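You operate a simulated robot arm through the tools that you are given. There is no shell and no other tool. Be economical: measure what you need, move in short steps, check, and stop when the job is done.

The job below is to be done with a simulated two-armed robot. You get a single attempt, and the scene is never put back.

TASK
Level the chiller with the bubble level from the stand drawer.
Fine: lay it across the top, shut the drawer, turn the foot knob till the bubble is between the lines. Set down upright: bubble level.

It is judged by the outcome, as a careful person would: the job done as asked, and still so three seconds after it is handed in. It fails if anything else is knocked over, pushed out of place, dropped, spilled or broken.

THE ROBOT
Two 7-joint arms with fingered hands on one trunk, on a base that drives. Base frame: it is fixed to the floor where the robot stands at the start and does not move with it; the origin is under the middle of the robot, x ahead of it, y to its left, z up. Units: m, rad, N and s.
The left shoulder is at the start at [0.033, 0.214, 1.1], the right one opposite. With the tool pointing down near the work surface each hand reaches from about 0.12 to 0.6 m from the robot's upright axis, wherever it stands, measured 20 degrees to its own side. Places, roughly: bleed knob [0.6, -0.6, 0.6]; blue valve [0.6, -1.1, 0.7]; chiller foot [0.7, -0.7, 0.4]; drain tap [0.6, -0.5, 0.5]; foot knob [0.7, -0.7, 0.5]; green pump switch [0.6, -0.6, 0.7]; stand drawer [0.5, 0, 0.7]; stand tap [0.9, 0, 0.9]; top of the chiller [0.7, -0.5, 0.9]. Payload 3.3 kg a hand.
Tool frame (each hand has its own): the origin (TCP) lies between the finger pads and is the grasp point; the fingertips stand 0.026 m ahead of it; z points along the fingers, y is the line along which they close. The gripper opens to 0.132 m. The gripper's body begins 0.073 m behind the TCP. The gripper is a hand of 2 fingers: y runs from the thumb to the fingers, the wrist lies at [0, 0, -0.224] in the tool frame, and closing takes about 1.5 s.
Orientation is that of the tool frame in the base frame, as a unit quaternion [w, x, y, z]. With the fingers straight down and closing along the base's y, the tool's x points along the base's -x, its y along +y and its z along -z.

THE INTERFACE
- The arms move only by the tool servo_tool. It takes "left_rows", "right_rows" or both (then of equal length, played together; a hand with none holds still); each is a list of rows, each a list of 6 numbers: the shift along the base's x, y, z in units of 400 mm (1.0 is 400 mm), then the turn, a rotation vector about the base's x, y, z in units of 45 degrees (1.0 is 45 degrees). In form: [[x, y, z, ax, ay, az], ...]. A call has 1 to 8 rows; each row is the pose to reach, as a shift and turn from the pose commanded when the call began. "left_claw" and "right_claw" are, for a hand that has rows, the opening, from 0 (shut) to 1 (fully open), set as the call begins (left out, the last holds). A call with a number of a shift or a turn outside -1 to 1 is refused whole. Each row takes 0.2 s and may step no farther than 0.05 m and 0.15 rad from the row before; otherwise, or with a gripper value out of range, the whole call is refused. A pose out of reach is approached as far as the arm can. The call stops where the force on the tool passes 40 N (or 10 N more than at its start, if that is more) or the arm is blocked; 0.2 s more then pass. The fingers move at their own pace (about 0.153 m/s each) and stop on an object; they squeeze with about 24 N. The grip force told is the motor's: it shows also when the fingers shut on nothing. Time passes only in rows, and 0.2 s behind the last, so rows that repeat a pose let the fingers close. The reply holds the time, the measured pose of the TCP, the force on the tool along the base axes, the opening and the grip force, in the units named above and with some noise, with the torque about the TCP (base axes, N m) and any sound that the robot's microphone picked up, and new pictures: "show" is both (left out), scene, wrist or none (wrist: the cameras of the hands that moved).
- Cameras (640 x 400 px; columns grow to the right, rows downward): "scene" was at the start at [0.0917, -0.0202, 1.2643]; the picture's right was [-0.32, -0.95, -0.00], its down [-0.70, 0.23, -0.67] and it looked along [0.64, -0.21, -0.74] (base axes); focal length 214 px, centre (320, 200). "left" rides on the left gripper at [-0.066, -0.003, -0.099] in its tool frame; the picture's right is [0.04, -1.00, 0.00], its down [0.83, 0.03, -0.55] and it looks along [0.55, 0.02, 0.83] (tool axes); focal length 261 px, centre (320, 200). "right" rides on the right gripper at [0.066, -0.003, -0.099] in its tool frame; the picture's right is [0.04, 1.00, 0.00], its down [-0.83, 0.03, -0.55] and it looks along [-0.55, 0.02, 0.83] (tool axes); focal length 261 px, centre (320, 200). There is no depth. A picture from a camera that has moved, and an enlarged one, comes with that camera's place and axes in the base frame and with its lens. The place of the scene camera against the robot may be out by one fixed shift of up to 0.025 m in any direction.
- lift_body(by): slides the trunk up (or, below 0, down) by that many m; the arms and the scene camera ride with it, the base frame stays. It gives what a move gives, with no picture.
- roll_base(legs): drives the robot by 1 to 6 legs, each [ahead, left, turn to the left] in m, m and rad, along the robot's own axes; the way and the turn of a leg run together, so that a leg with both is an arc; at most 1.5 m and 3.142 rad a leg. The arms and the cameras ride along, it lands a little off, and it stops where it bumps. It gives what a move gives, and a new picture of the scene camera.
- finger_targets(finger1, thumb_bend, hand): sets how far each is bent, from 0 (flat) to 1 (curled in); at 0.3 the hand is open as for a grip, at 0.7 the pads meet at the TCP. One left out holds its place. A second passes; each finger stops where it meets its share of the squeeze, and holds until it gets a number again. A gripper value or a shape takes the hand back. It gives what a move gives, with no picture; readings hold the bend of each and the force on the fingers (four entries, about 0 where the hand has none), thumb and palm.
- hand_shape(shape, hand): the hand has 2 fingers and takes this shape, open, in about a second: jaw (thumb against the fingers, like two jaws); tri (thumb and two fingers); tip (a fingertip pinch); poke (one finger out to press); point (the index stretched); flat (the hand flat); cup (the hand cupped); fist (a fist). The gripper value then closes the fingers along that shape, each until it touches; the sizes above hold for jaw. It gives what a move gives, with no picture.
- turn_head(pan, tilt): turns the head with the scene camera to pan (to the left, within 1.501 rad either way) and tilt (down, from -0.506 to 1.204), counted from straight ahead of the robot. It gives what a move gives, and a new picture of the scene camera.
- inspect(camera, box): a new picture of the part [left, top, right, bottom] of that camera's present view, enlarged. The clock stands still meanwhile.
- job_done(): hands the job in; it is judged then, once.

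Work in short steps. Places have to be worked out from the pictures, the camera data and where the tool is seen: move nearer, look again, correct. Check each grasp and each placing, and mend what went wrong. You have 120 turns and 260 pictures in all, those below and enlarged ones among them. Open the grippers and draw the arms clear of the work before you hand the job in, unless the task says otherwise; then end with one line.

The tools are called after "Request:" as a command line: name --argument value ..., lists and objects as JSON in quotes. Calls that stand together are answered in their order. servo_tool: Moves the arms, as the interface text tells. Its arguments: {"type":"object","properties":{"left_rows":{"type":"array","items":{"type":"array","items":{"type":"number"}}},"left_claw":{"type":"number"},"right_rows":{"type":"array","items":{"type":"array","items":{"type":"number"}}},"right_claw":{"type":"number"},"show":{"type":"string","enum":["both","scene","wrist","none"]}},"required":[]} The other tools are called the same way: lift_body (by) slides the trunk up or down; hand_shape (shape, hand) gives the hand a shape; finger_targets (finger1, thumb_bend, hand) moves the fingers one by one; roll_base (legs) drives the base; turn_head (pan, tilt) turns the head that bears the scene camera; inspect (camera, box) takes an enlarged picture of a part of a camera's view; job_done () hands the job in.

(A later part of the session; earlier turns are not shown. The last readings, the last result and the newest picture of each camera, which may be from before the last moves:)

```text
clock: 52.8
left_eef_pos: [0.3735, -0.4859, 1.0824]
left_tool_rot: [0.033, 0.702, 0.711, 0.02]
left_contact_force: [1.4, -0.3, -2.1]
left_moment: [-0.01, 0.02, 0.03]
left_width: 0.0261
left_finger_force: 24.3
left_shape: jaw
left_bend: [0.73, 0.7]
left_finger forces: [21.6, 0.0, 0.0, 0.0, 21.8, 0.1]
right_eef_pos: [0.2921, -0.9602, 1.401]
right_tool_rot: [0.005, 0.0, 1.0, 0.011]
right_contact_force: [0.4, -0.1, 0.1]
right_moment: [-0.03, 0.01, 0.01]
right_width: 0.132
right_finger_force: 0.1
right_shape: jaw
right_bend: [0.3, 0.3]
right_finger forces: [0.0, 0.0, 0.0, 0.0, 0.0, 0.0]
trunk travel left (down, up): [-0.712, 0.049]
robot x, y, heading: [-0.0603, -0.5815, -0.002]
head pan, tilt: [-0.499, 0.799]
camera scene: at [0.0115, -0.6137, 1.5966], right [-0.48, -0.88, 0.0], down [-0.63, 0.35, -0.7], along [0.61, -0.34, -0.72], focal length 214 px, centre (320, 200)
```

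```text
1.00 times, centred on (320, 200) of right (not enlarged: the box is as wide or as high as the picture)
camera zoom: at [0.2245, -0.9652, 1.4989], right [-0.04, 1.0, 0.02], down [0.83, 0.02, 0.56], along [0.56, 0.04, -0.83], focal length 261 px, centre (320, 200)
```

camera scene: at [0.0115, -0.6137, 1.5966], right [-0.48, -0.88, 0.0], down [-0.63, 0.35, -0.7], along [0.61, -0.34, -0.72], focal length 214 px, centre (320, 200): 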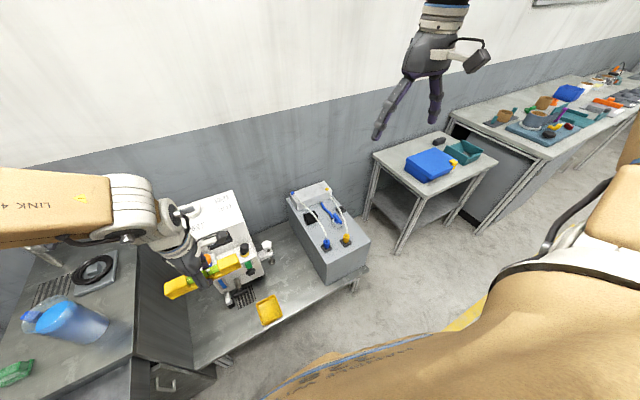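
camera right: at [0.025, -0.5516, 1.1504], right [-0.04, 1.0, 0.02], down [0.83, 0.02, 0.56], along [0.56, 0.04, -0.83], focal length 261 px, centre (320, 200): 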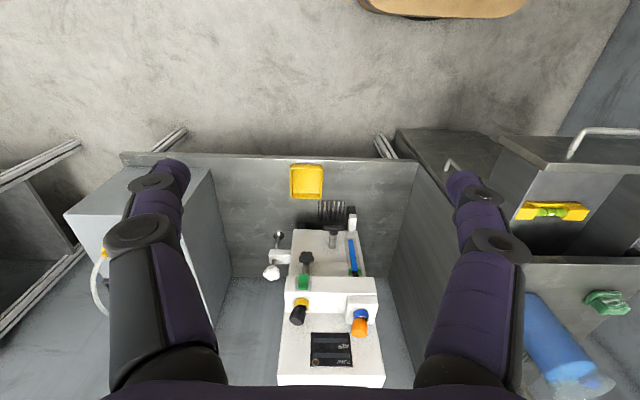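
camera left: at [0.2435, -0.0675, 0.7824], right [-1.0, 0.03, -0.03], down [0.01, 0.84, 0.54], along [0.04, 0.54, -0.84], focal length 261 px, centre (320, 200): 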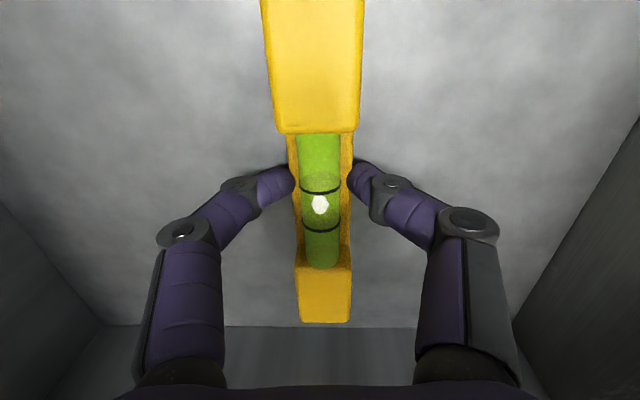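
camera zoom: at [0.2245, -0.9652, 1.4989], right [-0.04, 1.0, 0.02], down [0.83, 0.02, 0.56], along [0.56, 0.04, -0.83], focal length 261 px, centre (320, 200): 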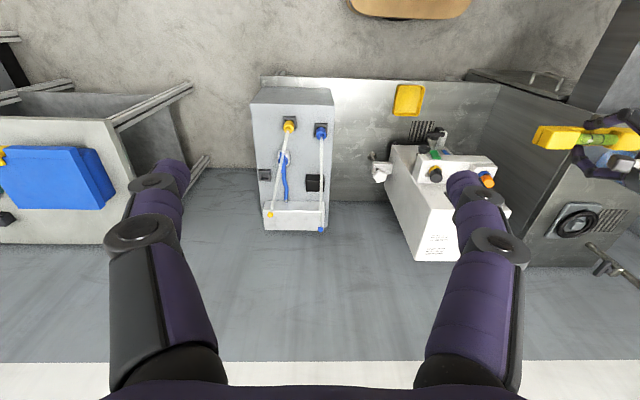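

I look straight at the chiller, and test whether the left hand can extend forward here.

Request:
turn_head --pan 0.1 --tilt 0.75

Request:
servo_tool --left_rows '[[0.1, 0, 0, 0, 0, 0], [0.2, 0, 0, 0, 0, 0], [0.3, 0, 0, 0, 0, 0]]'

```text
clock: 53.8
left_eef_pos: [0.373, -0.4854, 1.0825]
left_tool_rot: [0.033, 0.702, 0.711, 0.02]
left_contact_force: [-0.2, 0.3, -1.6]
left_moment: [0.02, 0.01, 0.02]
left_width: 0.0261
left_finger_force: 24.3
left_shape: jaw
left_bend: [0.73, 0.7]
left_finger forces: [21.6, 0.0, 0.0, 0.1, 21.7, 0.0]
right_eef_pos: [0.2915, -0.9603, 1.3984]
right_tool_rot: [0.005, 0.002, 1.0, 0.011]
right_contact_force: [-0.3, -0.6, 0.0]
right_moment: [-0.01, 0.04, -0.03]
right_width: 0.1321
right_finger_force: 0.0
right_shape: jaw
right_bend: [0.3, 0.3]
right_finger forces: [0.0, 0.0, 0.1, 0.1, 0.0, 0.0]
trunk travel left (down, up): [-0.712, 0.049]
robot x, y, heading: [-0.0592, -0.5791, -0.002]
head pan, tilt: [0.099, 0.75]
camera scene: at [0.0232, -0.5673, 1.6006], right [0.09, -1.0, 0.0], down [-0.68, -0.06, -0.73], along [0.73, 0.07, -0.68], focal length 214 px, centre (320, 200)
```

scene: 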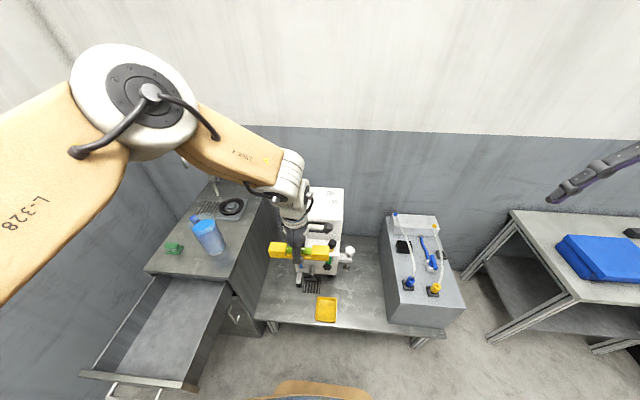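

```text
clock: 54.6
left_eef_pos: [0.3919, -0.5086, 1.1015]
left_tool_rot: [0.034, 0.701, 0.712, 0.021]
left_contact_force: [-0.2, -0.9, -2.3]
left_moment: [0.02, 0.01, 0.0]
left_width: 0.0259
left_finger_force: 24.1
left_shape: jaw
left_bend: [0.73, 0.7]
left_finger forces: [21.8, 0.0, 0.1, 0.0, 21.9, 0.1]
left hand out of reach, approached as far as the arm can: row 1, 2, 3
right_eef_pos: [0.2917, -0.9607, 1.399]
right_tool_rot: [0.006, 0.002, 1.0, 0.01]
right_contact_force: [0.2, -0.8, 0.3]
right_moment: [-0.02, 0.01, 0.0]
right_width: 0.1318
right_finger_force: 0.1
right_shape: jaw
right_bend: [0.3, 0.3]
right_finger forces: [0.1, 0.1, 0.0, 0.0, 0.0, 0.1]
trunk travel left (down, up): [-0.712, 0.049]
robot x, y, heading: [-0.0534, -0.576, -0.006]
head pan, tilt: [0.099, 0.75]
camera scene: at [0.0231, -0.5673, 1.6006], right [0.1, -1.0, 0.0], down [-0.68, -0.06, -0.73], along [0.73, 0.07, -0.68], focal length 214 px, centre (320, 200)
camera left: at [0.3828, -0.572, 1.2], right [-1.0, 0.03, -0.08], down [-0.02, 0.84, 0.54], along [0.08, 0.54, -0.84], focal length 261 px, centre (320, 200)
```

scene: 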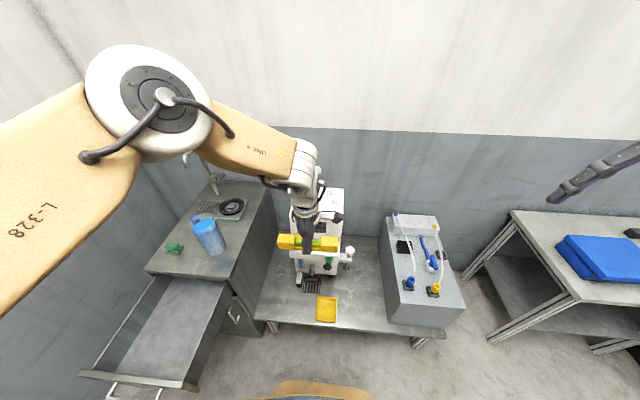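
left: 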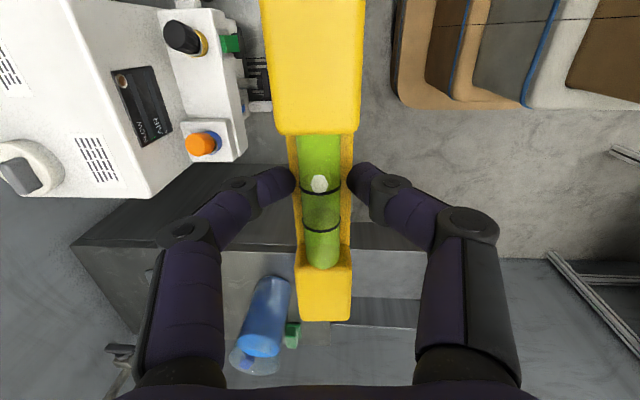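

The chiller is yawed ~10° (front turned slightly to my right). I try turning the hand +12° about z while reaching forward, to see if the reach grows.

Request:
servo_tool --left_rows '[[0.02, 0, 0, 0, 0.05, 0.13], [0.1, 0.05, 0, 0, 0.08, 0.26], [0.2, 0.05, 0, 0, 0.08, 0.26], [0.3, 0.05, 0, 0, 0.08, 0.26]]' --show "none"

```text
clock: 55.6
left_eef_pos: [0.4225, -0.492, 1.1072]
left_tool_rot: [0.009, 0.625, 0.78, 0.001]
left_contact_force: [0.1, -0.1, -2.0]
left_moment: [-0.01, -0.03, 0.02]
left_width: 0.026
left_finger_force: 24.2
left_shape: jaw
left_bend: [0.73, 0.7]
left_finger forces: [21.8, 0.0, 0.0, 0.1, 21.7, 0.0]
left hand out of reach, approached as far as the arm can: row 2, 3, 4
right_eef_pos: [0.293, -0.9615, 1.4]
right_tool_rot: [0.005, 0.001, 1.0, 0.011]
right_contact_force: [-0.1, -1.2, 0.5]
right_moment: [0.02, 0.01, -0.04]
right_width: 0.132
right_finger_force: 0.1
right_shape: jaw
right_bend: [0.3, 0.3]
right_finger forces: [0.0, 0.0, 0.0, 0.0, 0.0, 0.0]
trunk travel left (down, up): [-0.712, 0.049]
robot x, y, heading: [-0.0591, -0.5793, -0.003]
head pan, tilt: [0.099, 0.75]
```

Reach grows as the hand turns that way. I test turning the hand on through toward the flipped orientation, pulled back slightly in free space.

Request:
servo_tool --left_rows '[[-0.03, 0, 0, 0, 0, 0.16], [-0.06, 0, 0, 0, 0, 0.33], [-0.06, 0, 0, 0, 0, 0.5], [-0.06, 0, 0, 0, 0, 0.67], [-0.06, 0, 0, 0, 0, 0.84], [-0.06, 0, 0, 0, 0, 1.0]]' --show "none"

Request:
servo_tool --left_rows '[[0, 0, 0, 0, 0, 0.16], [0, 0, 0, 0, 0, 0.33], [0, 0, 0, 0, 0, 0.5], [0, 0, 0, 0, 0, 0.67], [0, 0, 0, 0, 0, 0.84], [0, 0, 0, 0, 0, 1.0]]' --show "scene"

```text
clock: 57.0
left_eef_pos: [0.3981, -0.4927, 1.1067]
left_tool_rot: [0.006, 0.278, 0.96, 0.004]
left_contact_force: [0.4, 0.5, -1.4]
left_moment: [0.01, -0.04, 0.0]
left_width: 0.0262
left_finger_force: 23.7
left_shape: jaw
left_bend: [0.73, 0.7]
left_finger forces: [21.8, 0.0, 0.0, 0.0, 21.8, 0.1]
right_eef_pos: [0.291, -0.9616, 1.3998]
right_tool_rot: [0.005, 0.002, 1.0, 0.01]
right_contact_force: [-0.5, -0.3, 0.3]
right_moment: [0.01, 0.01, -0.03]
right_width: 0.1319
right_finger_force: 0.1
right_shape: jaw
right_bend: [0.3, 0.3]
right_finger forces: [0.1, 0.1, 0.1, 0.0, 0.0, 0.1]
trunk travel left (down, up): [-0.712, 0.049]
robot x, y, heading: [-0.0595, -0.581, -0.003]
head pan, tilt: [0.099, 0.75]
```

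```text
clock: 58.4
left_eef_pos: [0.3986, -0.4911, 1.1075]
left_tool_rot: [0.005, -0.11, 0.994, 0.008]
left_contact_force: [-0.1, 0.0, -1.6]
left_moment: [0.03, 0.0, 0.0]
left_width: 0.026
left_finger_force: 24.0
left_shape: jaw
left_bend: [0.73, 0.7]
left_finger forces: [21.9, 0.1, 0.0, 0.1, 21.9, 0.0]
right_eef_pos: [0.2922, -0.9609, 1.4002]
right_tool_rot: [0.005, 0.002, 1.0, 0.011]
right_contact_force: [0.0, 0.5, -0.4]
right_moment: [0.01, -0.01, 0.01]
right_width: 0.1319
right_finger_force: 0.1
right_shape: jaw
right_bend: [0.3, 0.3]
right_finger forces: [0.1, 0.0, 0.0, 0.0, 0.1, 0.0]
trunk travel left (down, up): [-0.712, 0.049]
robot x, y, heading: [-0.0569, -0.5823, -0.001]
head pan, tilt: [0.099, 0.75]
camera scene: at [0.0232, -0.5673, 1.6006], right [0.1, -1.0, 0.0], down [-0.68, -0.06, -0.73], along [0.73, 0.07, -0.68], focal length 214 px, centre (320, 200)
```

scene: 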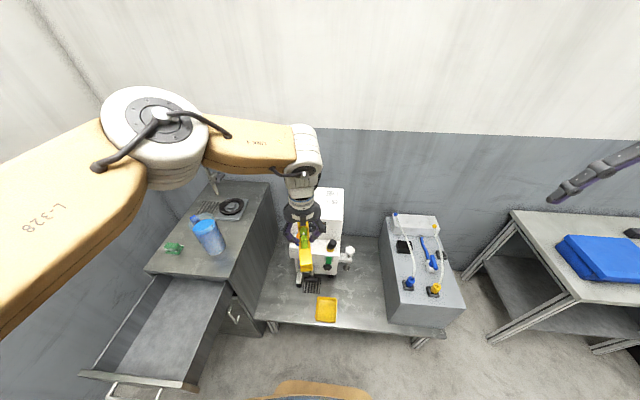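

Turning works freely. Continue to the flipped orientation (about +97° total).

Request:
servo_tool --left_rows '[[0, 0, 0, 0, 0, 0.16], [0, 0, 0, 0, 0, 0.33], [0, 0, 0, 0, 0, 0.5], [0, 0, 0, 0, 0, 0.67], [0, 0, 0, 0, 0, 0.84], [0, 0, 0, 0, 0, 1.0]]' --show "none"

Request:
servo_tool --left_rows '[[0, 0, 0, 0, 0, 0.16], [0, 0, 0, 0, 0, 0.33], [0, 0, 0, 0, 0, 0.5], [0, 0, 0, 0, 0, 0.67], [0, 0, 0, 0, 0, 0.84]]'

```text
clock: 59.8
left_eef_pos: [0.3982, -0.491, 1.1066]
left_tool_rot: [0.001, -0.481, 0.877, 0.009]
left_contact_force: [-1.2, 0.1, -1.4]
left_moment: [0.03, 0.01, 0.01]
left_width: 0.0261
left_finger_force: 23.9
left_shape: jaw
left_bend: [0.73, 0.7]
left_finger forces: [21.8, 0.0, 0.0, 0.0, 21.8, 0.1]
right_eef_pos: [0.2918, -0.9606, 1.4004]
right_tool_rot: [0.006, 0.002, 1.0, 0.01]
right_contact_force: [-0.1, -0.2, 0.4]
right_moment: [0.01, -0.04, 0.02]
right_width: 0.1319
right_finger_force: 0.1
right_shape: jaw
right_bend: [0.3, 0.3]
right_finger forces: [0.0, 0.1, 0.1, 0.0, 0.0, 0.0]
trunk travel left (down, up): [-0.712, 0.049]
robot x, y, heading: [-0.058, -0.5788, -0.003]
head pan, tilt: [0.099, 0.75]
```

```text
clock: 61.0
left_eef_pos: [0.3989, -0.4919, 1.108]
left_tool_rot: [0.002, 0.739, -0.673, -0.009]
left_contact_force: [0.7, -0.3, -0.4]
left_moment: [0.03, -0.01, -0.01]
left_width: 0.0261
left_finger_force: 24.3
left_shape: jaw
left_bend: [0.73, 0.7]
left_finger forces: [21.7, 0.0, 0.0, 0.0, 21.8, 0.1]
right_eef_pos: [0.2912, -0.9621, 1.3994]
right_tool_rot: [0.006, 0.002, 1.0, 0.011]
right_contact_force: [0.8, -0.7, -0.1]
right_moment: [0.01, -0.01, 0.02]
right_width: 0.1319
right_finger_force: 0.1
right_shape: jaw
right_bend: [0.3, 0.3]
right_finger forces: [0.0, 0.0, 0.0, 0.1, 0.1, 0.1]
trunk travel left (down, up): [-0.712, 0.049]
robot x, y, heading: [-0.0576, -0.5811, -0.004]
head pan, tilt: [0.099, 0.75]
camera scene: at [0.0232, -0.5673, 1.6006], right [0.1, -1.0, 0.0], down [-0.68, -0.06, -0.73], along [0.73, 0.07, -0.68], focal length 214 px, centre (320, 200)
camera left: at [0.3971, -0.4271, 1.206], right [1.0, 0.05, -0.01], down [0.05, -0.84, 0.54], along [0.02, -0.54, -0.84], focal length 261 px, centre (320, 200)
```

scene: 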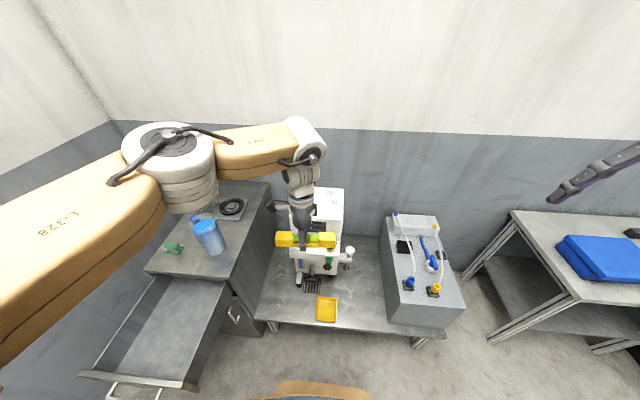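
left: 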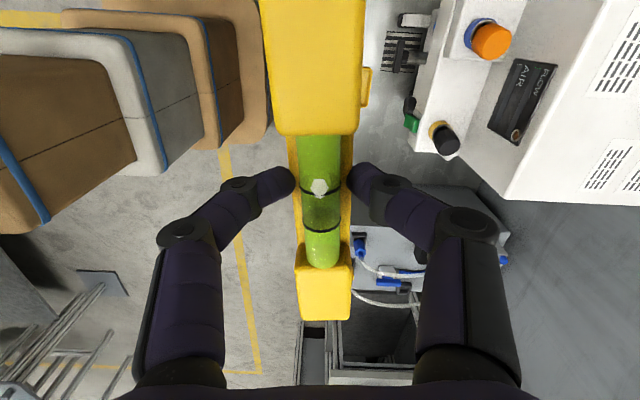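

Flipped orientation is comfortable. Now extend the left hand forward over the chiller, staying high.

Request:
servo_tool --left_rows '[[0.1, 0, 0, 0, 0, 0], [0.2, 0, 0, 0, 0, 0], [0.3, 0, 0, 0, 0, 0], [0.4, 0, 0, 0, 0, 0], [0.5, 0, 0, 0, 0, 0]]'

```text
clock: 62.2
left_eef_pos: [0.4441, -0.4899, 1.1093]
left_tool_rot: [0.001, 0.739, -0.673, -0.01]
left_contact_force: [-0.1, -0.3, -1.2]
left_moment: [0.01, -0.02, 0.03]
left_width: 0.026
left_finger_force: 24.1
left_shape: jaw
left_bend: [0.73, 0.7]
left_finger forces: [22.5, 0.0, 0.1, 0.0, 22.5, 0.0]
left hand out of reach, approached as far as the arm can: row 2, 3, 4, 5
right_eef_pos: [0.2924, -0.9621, 1.3991]
right_tool_rot: [0.005, 0.002, 1.0, 0.01]
right_contact_force: [1.2, -0.6, 0.2]
right_moment: [-0.01, -0.02, 0.01]
right_width: 0.132
right_finger_force: 0.0
right_shape: jaw
right_bend: [0.3, 0.3]
right_finger forces: [0.0, 0.0, 0.0, 0.0, 0.2, 0.1]
trunk travel left (down, up): [-0.712, 0.049]
robot x, y, heading: [-0.0587, -0.5791, -0.004]
head pan, tilt: [0.099, 0.75]
camera scene: at [0.0231, -0.5669, 1.6006], right [0.1, -1.0, 0.0], down [-0.68, -0.07, -0.73], along [0.73, 0.07, -0.68], focal length 214 px, centre (320, 200)
camera left: at [0.4417, -0.4244, 1.2084], right [1.0, 0.05, -0.01], down [0.05, -0.84, 0.54], along [0.02, -0.54, -0.84], focal length 261 px, centre (320, 200)
```

scene: 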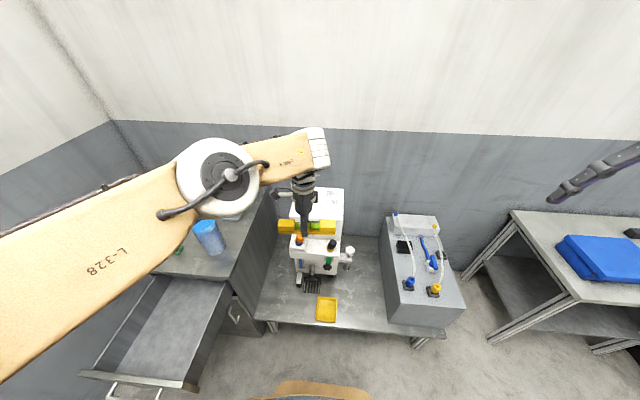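
left: 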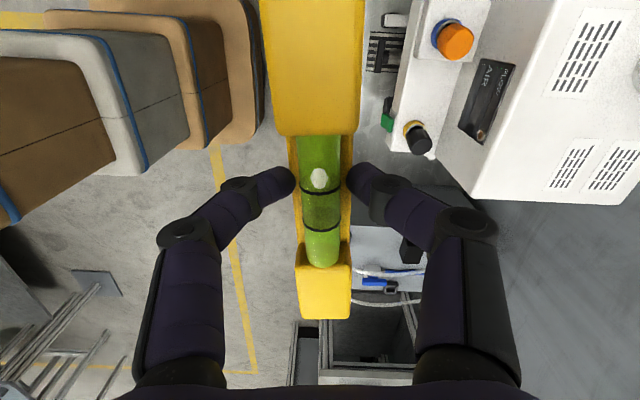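

Geometry now clear: chiller top front edge x≈0.64 (y −0.39..−0.607, z≈0.926). I need TCP x≈0.70. I test whether reach improves with the hand further to the left.

Request:
servo_tool --left_rows '[[0, 0.1, 0, 0, 0, 0], [0, 0.2, 0, 0, 0, 0], [0, 0.3, 0, 0, 0, 0], [0.1, 0.35, 0, 0, 0, 0], [0.2, 0.35, 0, 0, 0, 0], [0.3, 0.35, 0, 0, 0, 0]]' --show "scene"

```text
clock: 63.6
left_eef_pos: [0.4772, -0.3557, 1.1105]
left_tool_rot: [0.002, 0.739, -0.674, -0.007]
left_contact_force: [-0.6, 0.2, -2.0]
left_moment: [-0.01, 0.02, 0.05]
left_width: 0.026
left_finger_force: 23.9
left_shape: jaw
left_bend: [0.73, 0.7]
left_finger forces: [22.4, 0.1, 0.0, 0.1, 22.4, 0.0]
left hand out of reach, approached as far as the arm can: row 4, 5, 6
right_eef_pos: [0.2925, -0.9614, 1.3995]
right_tool_rot: [0.006, 0.002, 1.0, 0.011]
right_contact_force: [0.2, 0.1, -0.1]
right_moment: [0.01, 0.06, 0.01]
right_width: 0.1318
right_finger_force: 0.0
right_shape: jaw
right_bend: [0.3, 0.3]
right_finger forces: [0.0, 0.0, 0.0, 0.0, 0.0, 0.0]
trunk travel left (down, up): [-0.712, 0.049]
robot x, y, heading: [-0.0607, -0.5818, -0.007]
head pan, tilt: [0.099, 0.75]
camera scene: at [0.0238, -0.5671, 1.6006], right [0.1, -1.0, 0.0], down [-0.68, -0.07, -0.73], along [0.73, 0.07, -0.68], focal length 214 px, centre (320, 200)
```

scene: 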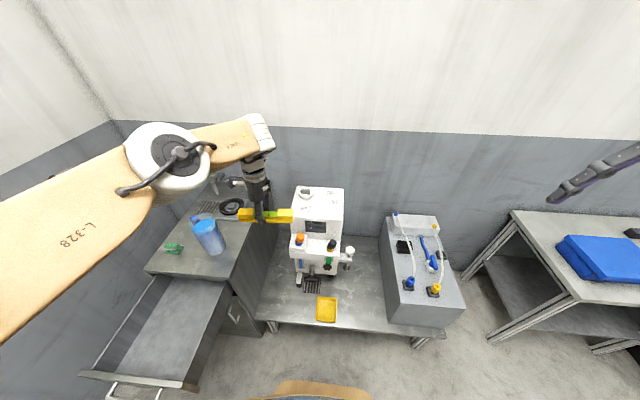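

Reach is arm-length limited (~0.54 ahead). The base's front bumper is low, so I can drive nearer. Move 14.5 cm right, then 20 cm ahead in two steps.

Request:
roll_base --legs '[[0, -0.145, 0], [0.14, 0, 0]]'

Request:
inspect --camera "left" --box '[0, 0, 640, 400]'

```text
clock: 65.9
left_eef_pos: [0.617, -0.5029, 1.111]
left_tool_rot: [0.003, 0.738, -0.675, -0.007]
left_contact_force: [-0.7, -0.5, -1.1]
left_moment: [0.02, 0.04, -0.01]
left_width: 0.0261
left_finger_force: 23.8
left_shape: jaw
left_bend: [0.73, 0.7]
left_finger forces: [22.4, 0.1, 0.0, 0.1, 22.5, 0.0]
right_eef_pos: [0.4304, -1.1078, 1.4011]
right_tool_rot: [0.006, 0.002, 1.0, 0.01]
right_contact_force: [0.7, -0.1, -0.1]
right_moment: [0.01, -0.02, 0.0]
right_width: 0.132
right_finger_force: 0.1
right_shape: jaw
right_bend: [0.3, 0.3]
right_finger forces: [0.1, 0.0, 0.1, 0.0, 0.0, 0.0]
trunk travel left (down, up): [-0.712, 0.049]
robot x, y, heading: [0.0821, -0.7246, -0.008]
head pan, tilt: [0.099, 0.75]
camera scene: at [0.1637, -0.7123, 1.6006], right [0.09, -1.0, 0.0], down [-0.68, -0.06, -0.73], along [0.73, 0.07, -0.68], focal length 214 px, centre (320, 200)
```

scene: 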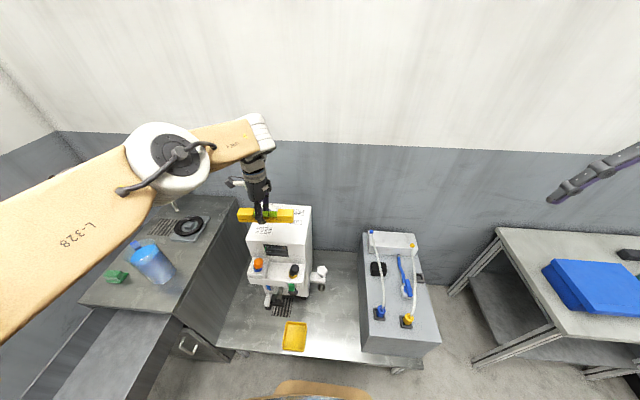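

```text
1.00 times, centred on (320, 200) of left (not enlarged: the box is as wide or as high as the picture)
camera zoom: at [0.6156, -0.4366, 1.2091], right [1.0, 0.05, -0.01], down [0.05, -0.84, 0.55], along [0.02, -0.55, -0.84], focal length 261 px, centre (320, 200)
```

zoom: 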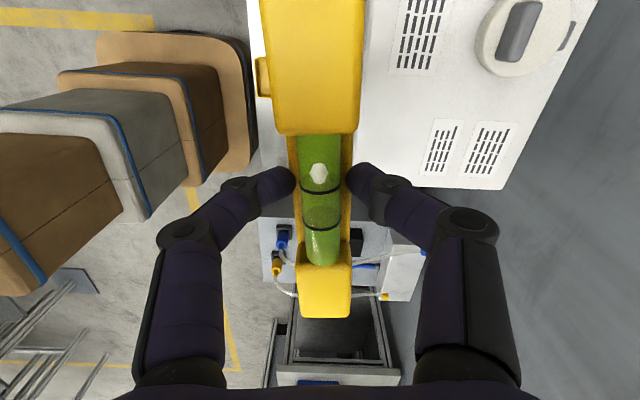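

The chiller's top is visible with the cap at (0.78, −0.43). I roll another 6.5 cm ahead so the level comes to x≈0.68, and then lower.

Request:
roll_base --legs '[[0.065, 0, 0]]'

Request:
lift_body --by -0.1

Request:
inspect --camera "left" --box '[0, 0, 640, 400]'

```text
clock: 66.9
left_eef_pos: [0.6842, -0.5034, 1.1109]
left_tool_rot: [0.002, 0.737, -0.676, -0.008]
left_contact_force: [0.4, -0.5, -1.6]
left_moment: [0.01, 0.02, 0.0]
left_width: 0.0261
left_finger_force: 23.9
left_shape: jaw
left_bend: [0.73, 0.7]
left_finger forces: [22.5, 0.0, 0.0, 0.1, 22.3, 0.0]
right_eef_pos: [0.4972, -1.1081, 1.3996]
right_tool_rot: [0.005, 0.004, 1.0, 0.01]
right_contact_force: [0.0, -0.7, -0.5]
right_moment: [-0.01, 0.0, 0.0]
right_width: 0.1318
right_finger_force: 0.1
right_shape: jaw
right_bend: [0.3, 0.3]
right_finger forces: [0.0, 0.0, 0.1, 0.0, 0.1, 0.0]
trunk travel left (down, up): [-0.712, 0.049]
robot x, y, heading: [0.1455, -0.7248, -0.01]
head pan, tilt: [0.099, 0.75]
camera scene: at [0.2307, -0.7133, 1.6005], right [0.09, -1.0, 0.0], down [-0.68, -0.06, -0.73], along [0.73, 0.07, -0.68], focal length 214 px, centre (320, 200)
```

scene: 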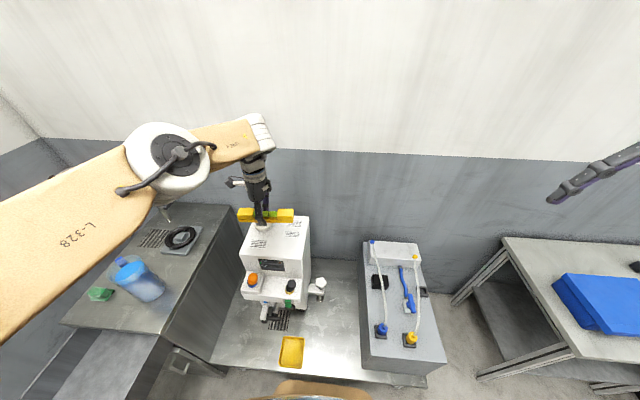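

```text
clock: 68.2
left_eef_pos: [0.681, -0.5035, 1.0115]
left_tool_rot: [0.001, 0.738, -0.675, -0.008]
left_contact_force: [-1.4, 0.0, -2.0]
left_moment: [0.02, 0.04, -0.02]
left_width: 0.0256
left_finger_force: 23.4
left_shape: jaw
left_bend: [0.73, 0.7]
left_finger forces: [22.4, 0.0, 0.0, 0.0, 22.4, 0.0]
right_eef_pos: [0.496, -1.1087, 1.3004]
right_tool_rot: [0.006, 0.003, 1.0, 0.01]
right_contact_force: [0.3, 0.2, -0.3]
right_moment: [0.05, 0.02, 0.02]
right_width: 0.1318
right_finger_force: 0.0
right_shape: jaw
right_bend: [0.3, 0.3]
right_finger forces: [0.1, 0.0, 0.0, 0.1, 0.0, 0.1]
trunk travel left (down, up): [-0.612, 0.149]
robot x, y, heading: [0.1445, -0.7251, -0.008]
head pan, tilt: [0.099, 0.75]
```

```text
1.00 times, centred on (320, 200) of left (not enlarged: the box is as wide or as high as the picture)
camera zoom: at [0.6804, -0.4379, 1.1099], right [1.0, 0.05, -0.01], down [0.05, -0.84, 0.55], along [0.02, -0.55, -0.84], focal length 261 px, centre (320, 200)
```

zoom: 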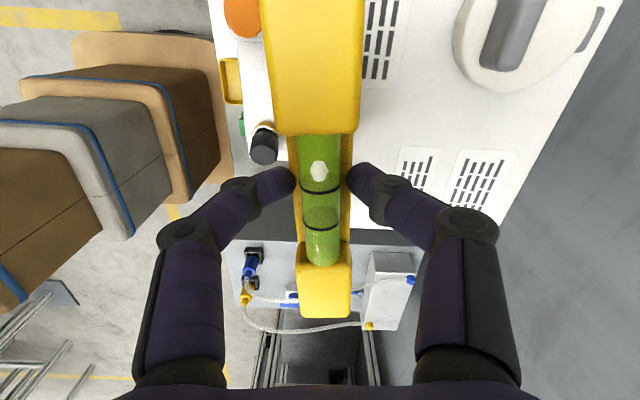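

Level is above the front part of the chiller top, clear of the cap. Lower gradually.

Request:
lift_body --by -0.035

Request:
inspect --camera "scene" --box '[200, 170, 360, 290]'

```text
clock: 69.0
left_eef_pos: [0.6813, -0.5037, 0.9763]
left_tool_rot: [0.001, 0.737, -0.676, -0.007]
left_contact_force: [-0.1, -0.4, -1.4]
left_moment: [-0.01, -0.02, -0.01]
left_width: 0.0256
left_finger_force: 23.8
left_shape: jaw
left_bend: [0.73, 0.7]
left_finger forces: [22.4, 0.1, 0.0, 0.0, 22.4, 0.0]
right_eef_pos: [0.495, -1.1081, 1.2639]
right_tool_rot: [0.005, 0.004, 1.0, 0.011]
right_contact_force: [0.7, -0.3, 0.7]
right_moment: [0.02, 0.01, 0.02]
right_width: 0.132
right_finger_force: 0.1
right_shape: jaw
right_bend: [0.3, 0.3]
right_finger forces: [0.1, 0.1, 0.0, 0.0, 0.0, 0.0]
trunk travel left (down, up): [-0.577, 0.184]
robot x, y, heading: [0.1482, -0.7242, -0.009]
head pan, tilt: [0.099, 0.75]
```

```text
3.33 times, centred on (280, 230) of scene
camera zoom: at [0.2303, -0.7133, 1.4656], right [0.09, -1.0, 0.0], down [-0.68, -0.06, -0.73], along [0.73, 0.07, -0.68], focal length 715 px, centre (453, 100)
```

zoom: 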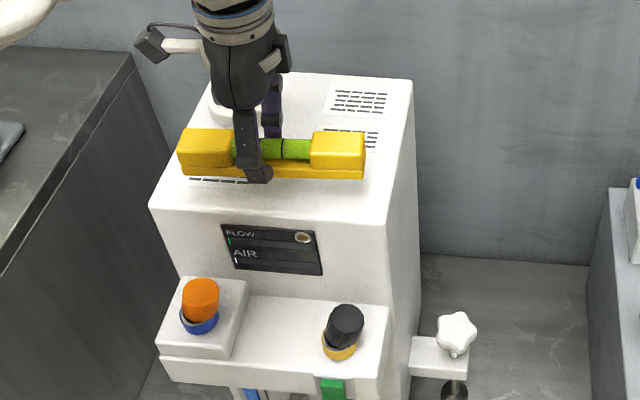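

The level is near the top surface. Lower in small steps until contact shows.

Request:
lift_body --by -0.012

Request:
lift_body --by -0.006

```text
clock: 69.6
left_eef_pos: [0.6812, -0.5035, 0.9645]
left_tool_rot: [0.002, 0.737, -0.676, -0.007]
left_contact_force: [0.3, 0.2, -1.6]
left_moment: [0.02, -0.02, -0.01]
left_width: 0.0258
left_finger_force: 24.2
left_shape: jaw
left_bend: [0.73, 0.7]
left_finger forces: [22.4, 0.0, 0.0, 0.1, 22.5, 0.0]
right_eef_pos: [0.4951, -1.1085, 1.2529]
right_tool_rot: [0.005, 0.004, 1.0, 0.01]
right_contact_force: [0.1, 0.0, -0.4]
right_moment: [-0.02, 0.02, 0.02]
right_width: 0.1321
right_finger_force: 0.0
right_shape: jaw
right_bend: [0.3, 0.3]
right_finger forces: [0.0, 0.1, 0.0, 0.0, 0.0, 0.0]
trunk travel left (down, up): [-0.565, 0.196]
robot x, y, heading: [0.1499, -0.7246, -0.006]
head pan, tilt: [0.099, 0.75]
```

```text
clock: 70.2
left_eef_pos: [0.6821, -0.504, 0.9579]
left_tool_rot: [0.001, 0.738, -0.675, -0.008]
left_contact_force: [0.2, 0.6, -1.5]
left_moment: [-0.01, -0.01, 0.01]
left_width: 0.0258
left_finger_force: 24.0
left_shape: jaw
left_bend: [0.73, 0.7]
left_finger forces: [22.4, 0.0, 0.0, 0.0, 22.3, 0.0]
right_eef_pos: [0.4956, -1.1081, 1.2477]
right_tool_rot: [0.006, 0.004, 1.0, 0.01]
right_contact_force: [-0.6, 0.3, -0.4]
right_moment: [0.02, -0.04, -0.01]
right_width: 0.1318
right_finger_force: 0.1
right_shape: jaw
right_bend: [0.3, 0.3]
right_finger forces: [0.0, 0.0, 0.0, 0.1, 0.1, 0.1]
trunk travel left (down, up): [-0.559, 0.202]
robot x, y, heading: [0.1489, -0.7225, -0.009]
head pan, tilt: [0.099, 0.75]
```

No contact yet; keep going.

Request:
lift_body --by -0.006

Request:
inspect --camera "scene" --box '[210, 150, 330, 240]'

```text
clock: 70.7
left_eef_pos: [0.6807, -0.5022, 0.9525]
left_tool_rot: [0.001, 0.737, -0.676, -0.007]
left_contact_force: [0.9, -0.1, -0.6]
left_moment: [-0.02, 0.01, 0.0]
left_width: 0.0257
left_finger_force: 24.2
left_shape: jaw
left_bend: [0.73, 0.7]
left_finger forces: [22.4, 0.0, 0.0, 0.0, 22.3, 0.0]
right_eef_pos: [0.4955, -1.1082, 1.2413]
right_tool_rot: [0.005, 0.003, 1.0, 0.011]
right_contact_force: [0.0, -0.2, 0.3]
right_moment: [0.02, 0.0, -0.01]
right_width: 0.132
right_finger_force: 0.0
right_shape: jaw
right_bend: [0.3, 0.3]
right_finger forces: [0.0, 0.0, 0.0, 0.0, 0.1, 0.1]
trunk travel left (down, up): [-0.553, 0.208]
robot x, y, heading: [0.1469, -0.7249, -0.003]
head pan, tilt: [0.099, 0.75]
```

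```text
4.44 times, centred on (270, 195) of scene
camera zoom: at [0.2314, -0.7134, 1.4416], right [0.09, -1.0, 0.0], down [-0.68, -0.06, -0.73], along [0.73, 0.07, -0.68], focal length 953 px, centre (542, 222)
```

zoom: 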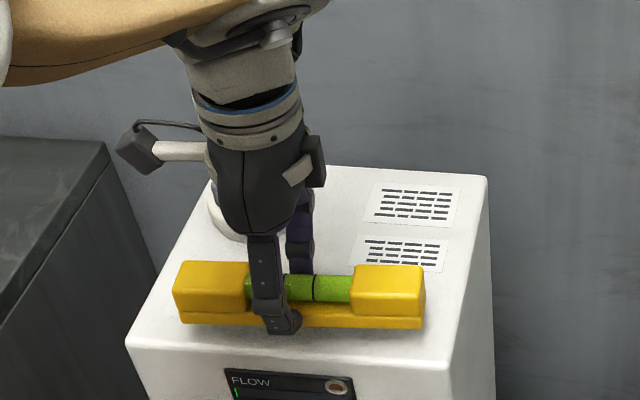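

Still a little above the surface. Continue down.

Request:
lift_body --by -0.007

Request:
lift_body --by -0.005

Request:
inspect --camera "scene" --box '[210, 140, 330, 230]'

```text
clock: 71.3
left_eef_pos: [0.6807, -0.5028, 0.9448]
left_tool_rot: [0.001, 0.737, -0.676, -0.008]
left_contact_force: [-0.5, 1.3, -1.7]
left_moment: [0.01, 0.01, -0.02]
left_width: 0.0253
left_finger_force: 23.8
left_shape: jaw
left_bend: [0.73, 0.7]
left_finger forces: [22.4, 0.0, 0.1, 0.0, 22.4, 0.0]
right_eef_pos: [0.4962, -1.1075, 1.2342]
right_tool_rot: [0.004, 0.004, 1.0, 0.011]
right_contact_force: [-0.4, 0.5, -1.1]
right_moment: [-0.01, -0.01, -0.02]
right_width: 0.132
right_finger_force: 0.0
right_shape: jaw
right_bend: [0.3, 0.3]
right_finger forces: [0.0, 0.0, 0.0, 0.1, 0.1, 0.0]
trunk travel left (down, up): [-0.546, 0.215]
robot x, y, heading: [0.1494, -0.7297, -0.007]
head pan, tilt: [0.099, 0.75]
```

```text
clock: 71.8
left_eef_pos: [0.6814, -0.5031, 0.9395]
left_tool_rot: [0.001, 0.737, -0.676, -0.007]
left_contact_force: [-0.5, 0.3, -2.0]
left_moment: [0.03, 0.01, 0.0]
left_width: 0.0257
left_finger_force: 24.6
left_shape: jaw
left_bend: [0.73, 0.7]
left_finger forces: [22.4, 0.0, 0.0, 0.0, 22.4, 0.1]
right_eef_pos: [0.4944, -1.1086, 1.2282]
right_tool_rot: [0.005, 0.004, 1.0, 0.01]
right_contact_force: [1.3, 0.5, -0.5]
right_moment: [0.0, 0.03, -0.01]
right_width: 0.1318
right_finger_force: 0.0
right_shape: jaw
right_bend: [0.3, 0.3]
right_finger forces: [0.0, 0.1, 0.1, 0.0, 0.1, 0.0]
trunk travel left (down, up): [-0.541, 0.22]
robot x, y, heading: [0.1497, -0.7253, -0.005]
head pan, tilt: [0.099, 0.75]
```

```text
4.44 times, centred on (270, 185) of scene
camera zoom: at [0.2319, -0.7134, 1.4296], right [0.09, -1.0, 0.0], down [-0.68, -0.06, -0.73], along [0.73, 0.07, -0.68], focal length 953 px, centre (542, 267)
```

zoom: 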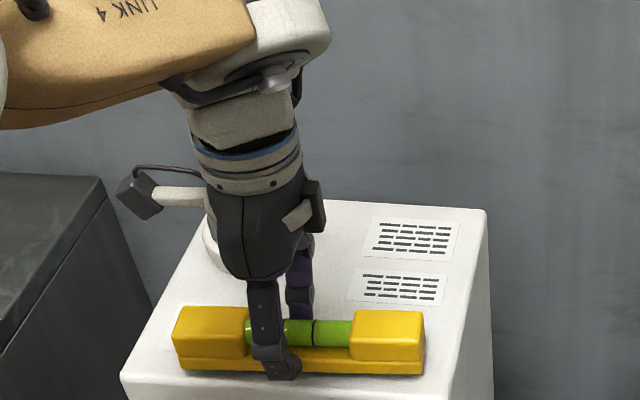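

Still no contact; keep lowering in small steps.

Request:
lift_body --by -0.007

Request:
lift_body --by -0.005

Request:
inspect --camera "left" --box '[160, 0, 640, 300]'

```text
clock: 72.4
left_eef_pos: [0.6816, -0.5029, 0.933]
left_tool_rot: [0.002, 0.738, -0.675, -0.008]
left_contact_force: [0.4, 0.4, -1.3]
left_moment: [-0.03, -0.01, -0.02]
left_width: 0.026
left_finger_force: 24.2
left_shape: jaw
left_bend: [0.73, 0.7]
left_finger forces: [22.4, 0.0, 0.1, 0.0, 22.4, 0.0]
right_eef_pos: [0.4952, -1.1081, 1.2216]
right_tool_rot: [0.006, 0.003, 1.0, 0.01]
right_contact_force: [-0.7, 0.8, -0.3]
right_moment: [-0.03, -0.02, 0.01]
right_width: 0.1318
right_finger_force: 0.1
right_shape: jaw
right_bend: [0.3, 0.3]
right_finger forces: [0.1, 0.1, 0.0, 0.1, 0.1, 0.0]
trunk travel left (down, up): [-0.534, 0.227]
robot x, y, heading: [0.1486, -0.7277, -0.01]
head pan, tilt: [0.099, 0.75]
```

```text
clock: 72.9
left_eef_pos: [0.6822, -0.5029, 0.9304]
left_tool_rot: [0.001, 0.738, -0.675, -0.007]
left_contact_force: [-0.7, 0.4, 13.9]
left_moment: [-0.02, 0.04, -0.02]
left_width: 0.0263
left_finger_force: 23.9
left_shape: jaw
left_bend: [0.73, 0.7]
left_finger forces: [26.0, 0.1, 0.0, 0.0, 25.3, 0.1]
right_eef_pos: [0.494, -1.1087, 1.2173]
right_tool_rot: [0.007, 0.003, 1.0, 0.01]
right_contact_force: [0.0, -0.2, -0.1]
right_moment: [0.04, 0.0, -0.01]
right_width: 0.132
right_finger_force: 0.0
right_shape: jaw
right_bend: [0.3, 0.3]
right_finger forces: [0.1, 0.0, 0.1, 0.1, 0.0, 0.0]
trunk travel left (down, up): [-0.529, 0.232]
robot x, y, heading: [0.1453, -0.7247, -0.009]
head pan, tilt: [0.099, 0.75]
```

```text
1.33 times, centred on (400, 150) of left
camera zoom: at [0.6803, -0.4381, 1.028], right [1.0, 0.05, -0.01], down [0.05, -0.84, 0.55], along [0.02, -0.55, -0.84], focal length 348 px, centre (213, 267)
```

zoom: 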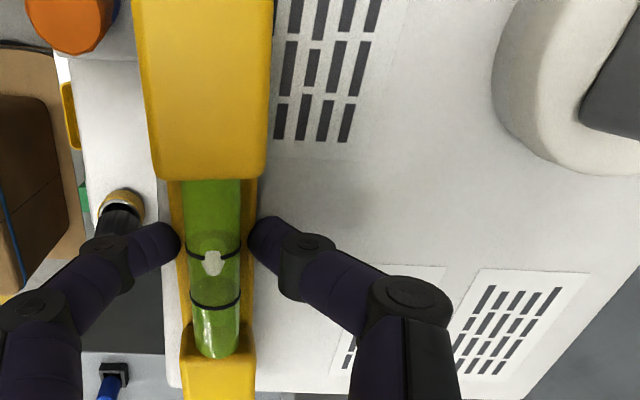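

Contact (14 N): the level rests on the top. I check its distance from the front edge before letting go.

Request:
inspect --camera "scene" --box '[220, 150, 320, 225]'

```text
5.33 times, centred on (270, 188) of scene
camera zoom: at [0.2317, -0.7137, 1.4178], right [0.09, -1.0, 0.0], down [-0.68, -0.06, -0.73], along [0.73, 0.07, -0.68], focal length 1144 px, centre (587, 267)
```

zoom: 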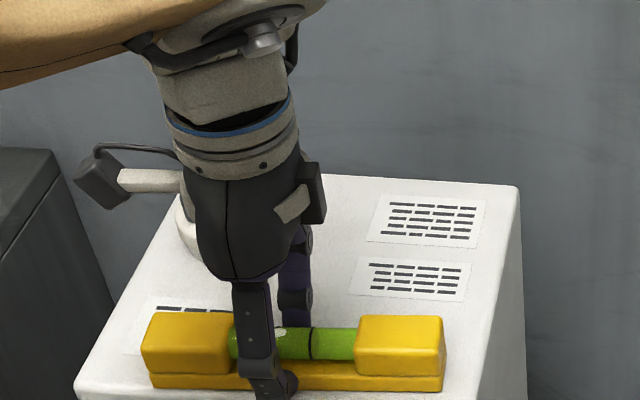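

Request:
inspect --camera "scene" --box '[220, 180, 340, 280]'

```text
4.00 times, centred on (280, 230) of scene
camera zoom: at [0.2317, -0.7137, 1.4178], right [0.09, -1.0, 0.0], down [-0.68, -0.06, -0.73], along [0.73, 0.07, -0.68], focal length 858 px, centre (480, 80)
```

zoom: 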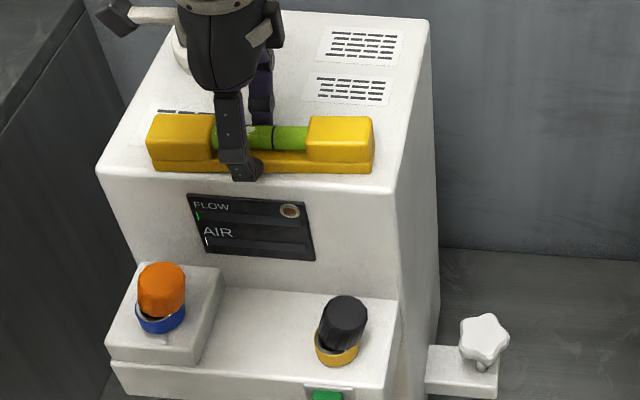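

The level sits ~1 cm from the front edge. I lift slightly, go 2 cm further in, and set it down again.

Request:
lift_body --by 0.01

Request:
roll_base --legs '[[0.02, 0, 0]]'

Request:
lift_body --by -0.009

```text
clock: 73.5
left_eef_pos: [0.6812, -0.5046, 0.9378]
left_tool_rot: [0.002, 0.737, -0.676, -0.008]
left_contact_force: [-0.2, -0.6, -2.2]
left_moment: [0.0, -0.01, 0.0]
left_width: 0.026
left_finger_force: 23.6
left_shape: jaw
left_bend: [0.73, 0.7]
left_finger forces: [24.3, 0.1, 0.1, 0.1, 24.3, 0.1]
right_eef_pos: [0.4952, -1.1088, 1.2276]
right_tool_rot: [0.006, 0.003, 1.0, 0.01]
right_contact_force: [-0.1, -0.3, -0.3]
right_moment: [0.01, -0.03, 0.01]
right_width: 0.132
right_finger_force: 0.1
right_shape: jaw
right_bend: [0.3, 0.3]
right_finger forces: [0.0, 0.0, 0.0, 0.0, 0.0, 0.1]
trunk travel left (down, up): [-0.539, 0.222]
robot x, y, heading: [0.1473, -0.7237, -0.008]
head pan, tilt: [0.099, 0.75]
```

```text
clock: 74.3
left_eef_pos: [0.7036, -0.5036, 0.9368]
left_tool_rot: [0.002, 0.737, -0.676, -0.007]
left_contact_force: [0.3, 0.0, -2.0]
left_moment: [0.01, 0.04, -0.01]
left_width: 0.0262
left_finger_force: 23.5
left_shape: jaw
left_bend: [0.73, 0.7]
left_finger forces: [24.2, 0.0, 0.0, 0.1, 24.3, 0.1]
right_eef_pos: [0.5172, -1.1073, 1.2263]
right_tool_rot: [0.005, 0.003, 1.0, 0.01]
right_contact_force: [0.9, 0.8, 0.5]
right_moment: [-0.02, 0.02, 0.02]
right_width: 0.132
right_finger_force: 0.1
right_shape: jaw
right_bend: [0.3, 0.3]
right_finger forces: [0.0, 0.1, 0.0, 0.0, 0.1, 0.0]
trunk travel left (down, up): [-0.539, 0.222]
robot x, y, heading: [0.165, -0.7283, -0.007]
head pan, tilt: [0.099, 0.75]
camera scene: at [0.254, -0.7136, 1.4274], right [0.09, -1.0, 0.0], down [-0.68, -0.06, -0.73], along [0.73, 0.07, -0.68], focal length 214 px, centre (320, 200)
```

scene: 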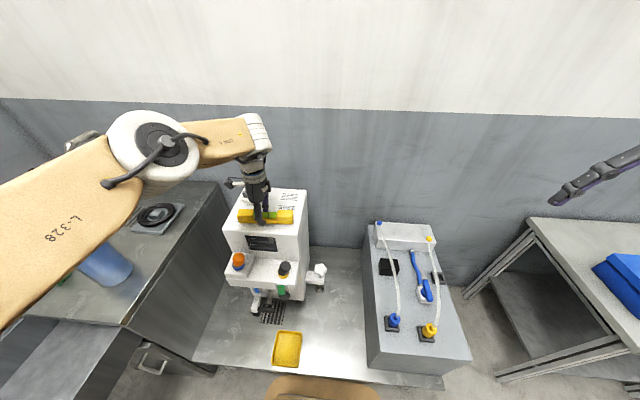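

```text
clock: 74.9
left_eef_pos: [0.7014, -0.5025, 0.9309]
left_tool_rot: [0.002, 0.738, -0.675, -0.007]
left_contact_force: [-2.5, -0.4, 7.9]
left_moment: [-0.01, 0.08, 0.0]
left_width: 0.0264
left_finger_force: 23.9
left_shape: jaw
left_bend: [0.73, 0.7]
left_finger forces: [25.9, 0.1, 0.0, 0.0, 23.7, 0.0]
right_eef_pos: [0.5145, -1.1082, 1.2175]
right_tool_rot: [0.005, 0.003, 1.0, 0.01]
right_contact_force: [-0.9, 0.2, -0.4]
right_moment: [0.01, -0.04, 0.01]
right_width: 0.1319
right_finger_force: 0.1
right_shape: jaw
right_bend: [0.3, 0.3]
right_finger forces: [0.0, 0.1, 0.1, 0.1, 0.1, 0.0]
trunk travel left (down, up): [-0.53, 0.231]
robot x, y, heading: [0.1663, -0.7229, -0.005]
head pan, tilt: [0.099, 0.75]
```

Contact is light. Open the hand moderately to release.

Request:
servo_tool --left_rows '[[0, 0, 0, 0, 0, 0], [0, 0, 0, 0, 0, 0], [0, 0, 0, 0, 0, 0], [0, 0, 0, 0, 0, 0]]' --left_claw 0.36 --show "wrist"

Request:
lift_body --by 0.1

Request:
inspect --camera "left" --box '[200, 0, 520, 240]'

Request:
inspect --camera "scene" --box '[210, 160, 350, 330]'

```text
clock: 75.9
left_eef_pos: [0.7019, -0.5044, 0.9289]
left_tool_rot: [0.002, 0.737, -0.676, -0.007]
left_contact_force: [-0.3, -0.2, -0.6]
left_moment: [-0.03, 0.01, -0.02]
left_width: 0.0473
left_finger_force: 0.2
left_shape: jaw
left_bend: [0.74, 0.7]
left_finger forces: [0.0, 0.0, 0.1, 0.0, 0.0, 0.0]
right_eef_pos: [0.5156, -1.1075, 1.2173]
right_tool_rot: [0.006, 0.004, 1.0, 0.011]
right_contact_force: [0.0, 0.6, 0.2]
right_moment: [-0.03, 0.01, 0.01]
right_width: 0.1319
right_finger_force: 0.0
right_shape: jaw
right_bend: [0.3, 0.3]
right_finger forces: [0.0, 0.0, 0.0, 0.1, 0.0, 0.0]
trunk travel left (down, up): [-0.53, 0.231]
robot x, y, heading: [0.167, -0.7245, -0.007]
head pan, tilt: [0.099, 0.75]
camera left: at [0.7006, -0.4382, 1.0273], right [1.0, 0.05, -0.01], down [0.05, -0.84, 0.55], along [0.01, -0.55, -0.84], focal length 261 px, centre (320, 200)
```

left: 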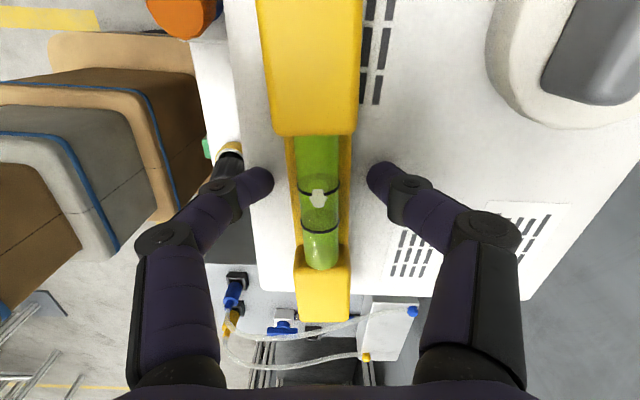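

```text
clock: 77.2
left_eef_pos: [0.7017, -0.5037, 1.0282]
left_tool_rot: [0.002, 0.738, -0.675, -0.007]
left_contact_force: [0.3, 0.0, -0.7]
left_moment: [0.02, -0.01, 0.0]
left_width: 0.0469
left_finger_force: 0.1
left_shape: jaw
left_bend: [0.74, 0.7]
left_finger forces: [0.0, 0.0, 0.0, 0.0, 0.0, 0.0]
right_eef_pos: [0.5153, -1.1076, 1.3189]
right_tool_rot: [0.006, 0.003, 1.0, 0.011]
right_contact_force: [0.5, 0.0, -1.2]
right_moment: [0.01, -0.02, -0.03]
right_width: 0.1318
right_finger_force: 0.0
right_shape: jaw
right_bend: [0.3, 0.3]
right_finger forces: [0.0, 0.0, 0.0, 0.1, 0.1, 0.0]
trunk travel left (down, up): [-0.63, 0.131]
robot x, y, heading: [0.1641, -0.7268, -0.006]
head pan, tilt: [0.099, 0.75]
```

```text
1.67 times, centred on (360, 120) of left
camera zoom: at [0.7006, -0.4382, 1.1271], right [1.0, 0.05, -0.01], down [0.05, -0.84, 0.55], along [0.01, -0.55, -0.84], focal length 434 px, centre (253, 333)
```

zoom: 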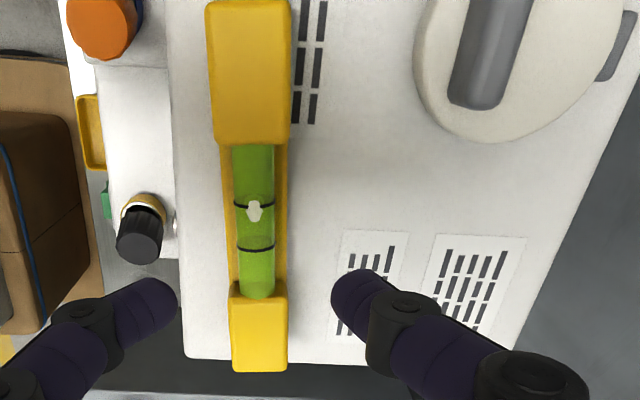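

```text
2.35 times, centred on (280, 245) of scene
camera zoom: at [0.2494, -0.7136, 1.5185], right [0.09, -1.0, 0.0], down [-0.68, -0.06, -0.73], along [0.73, 0.07, -0.68], focal length 505 px, centre (414, 94)
```

zoom: 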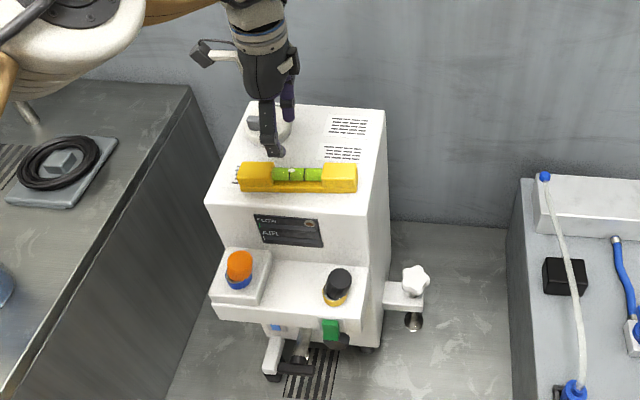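

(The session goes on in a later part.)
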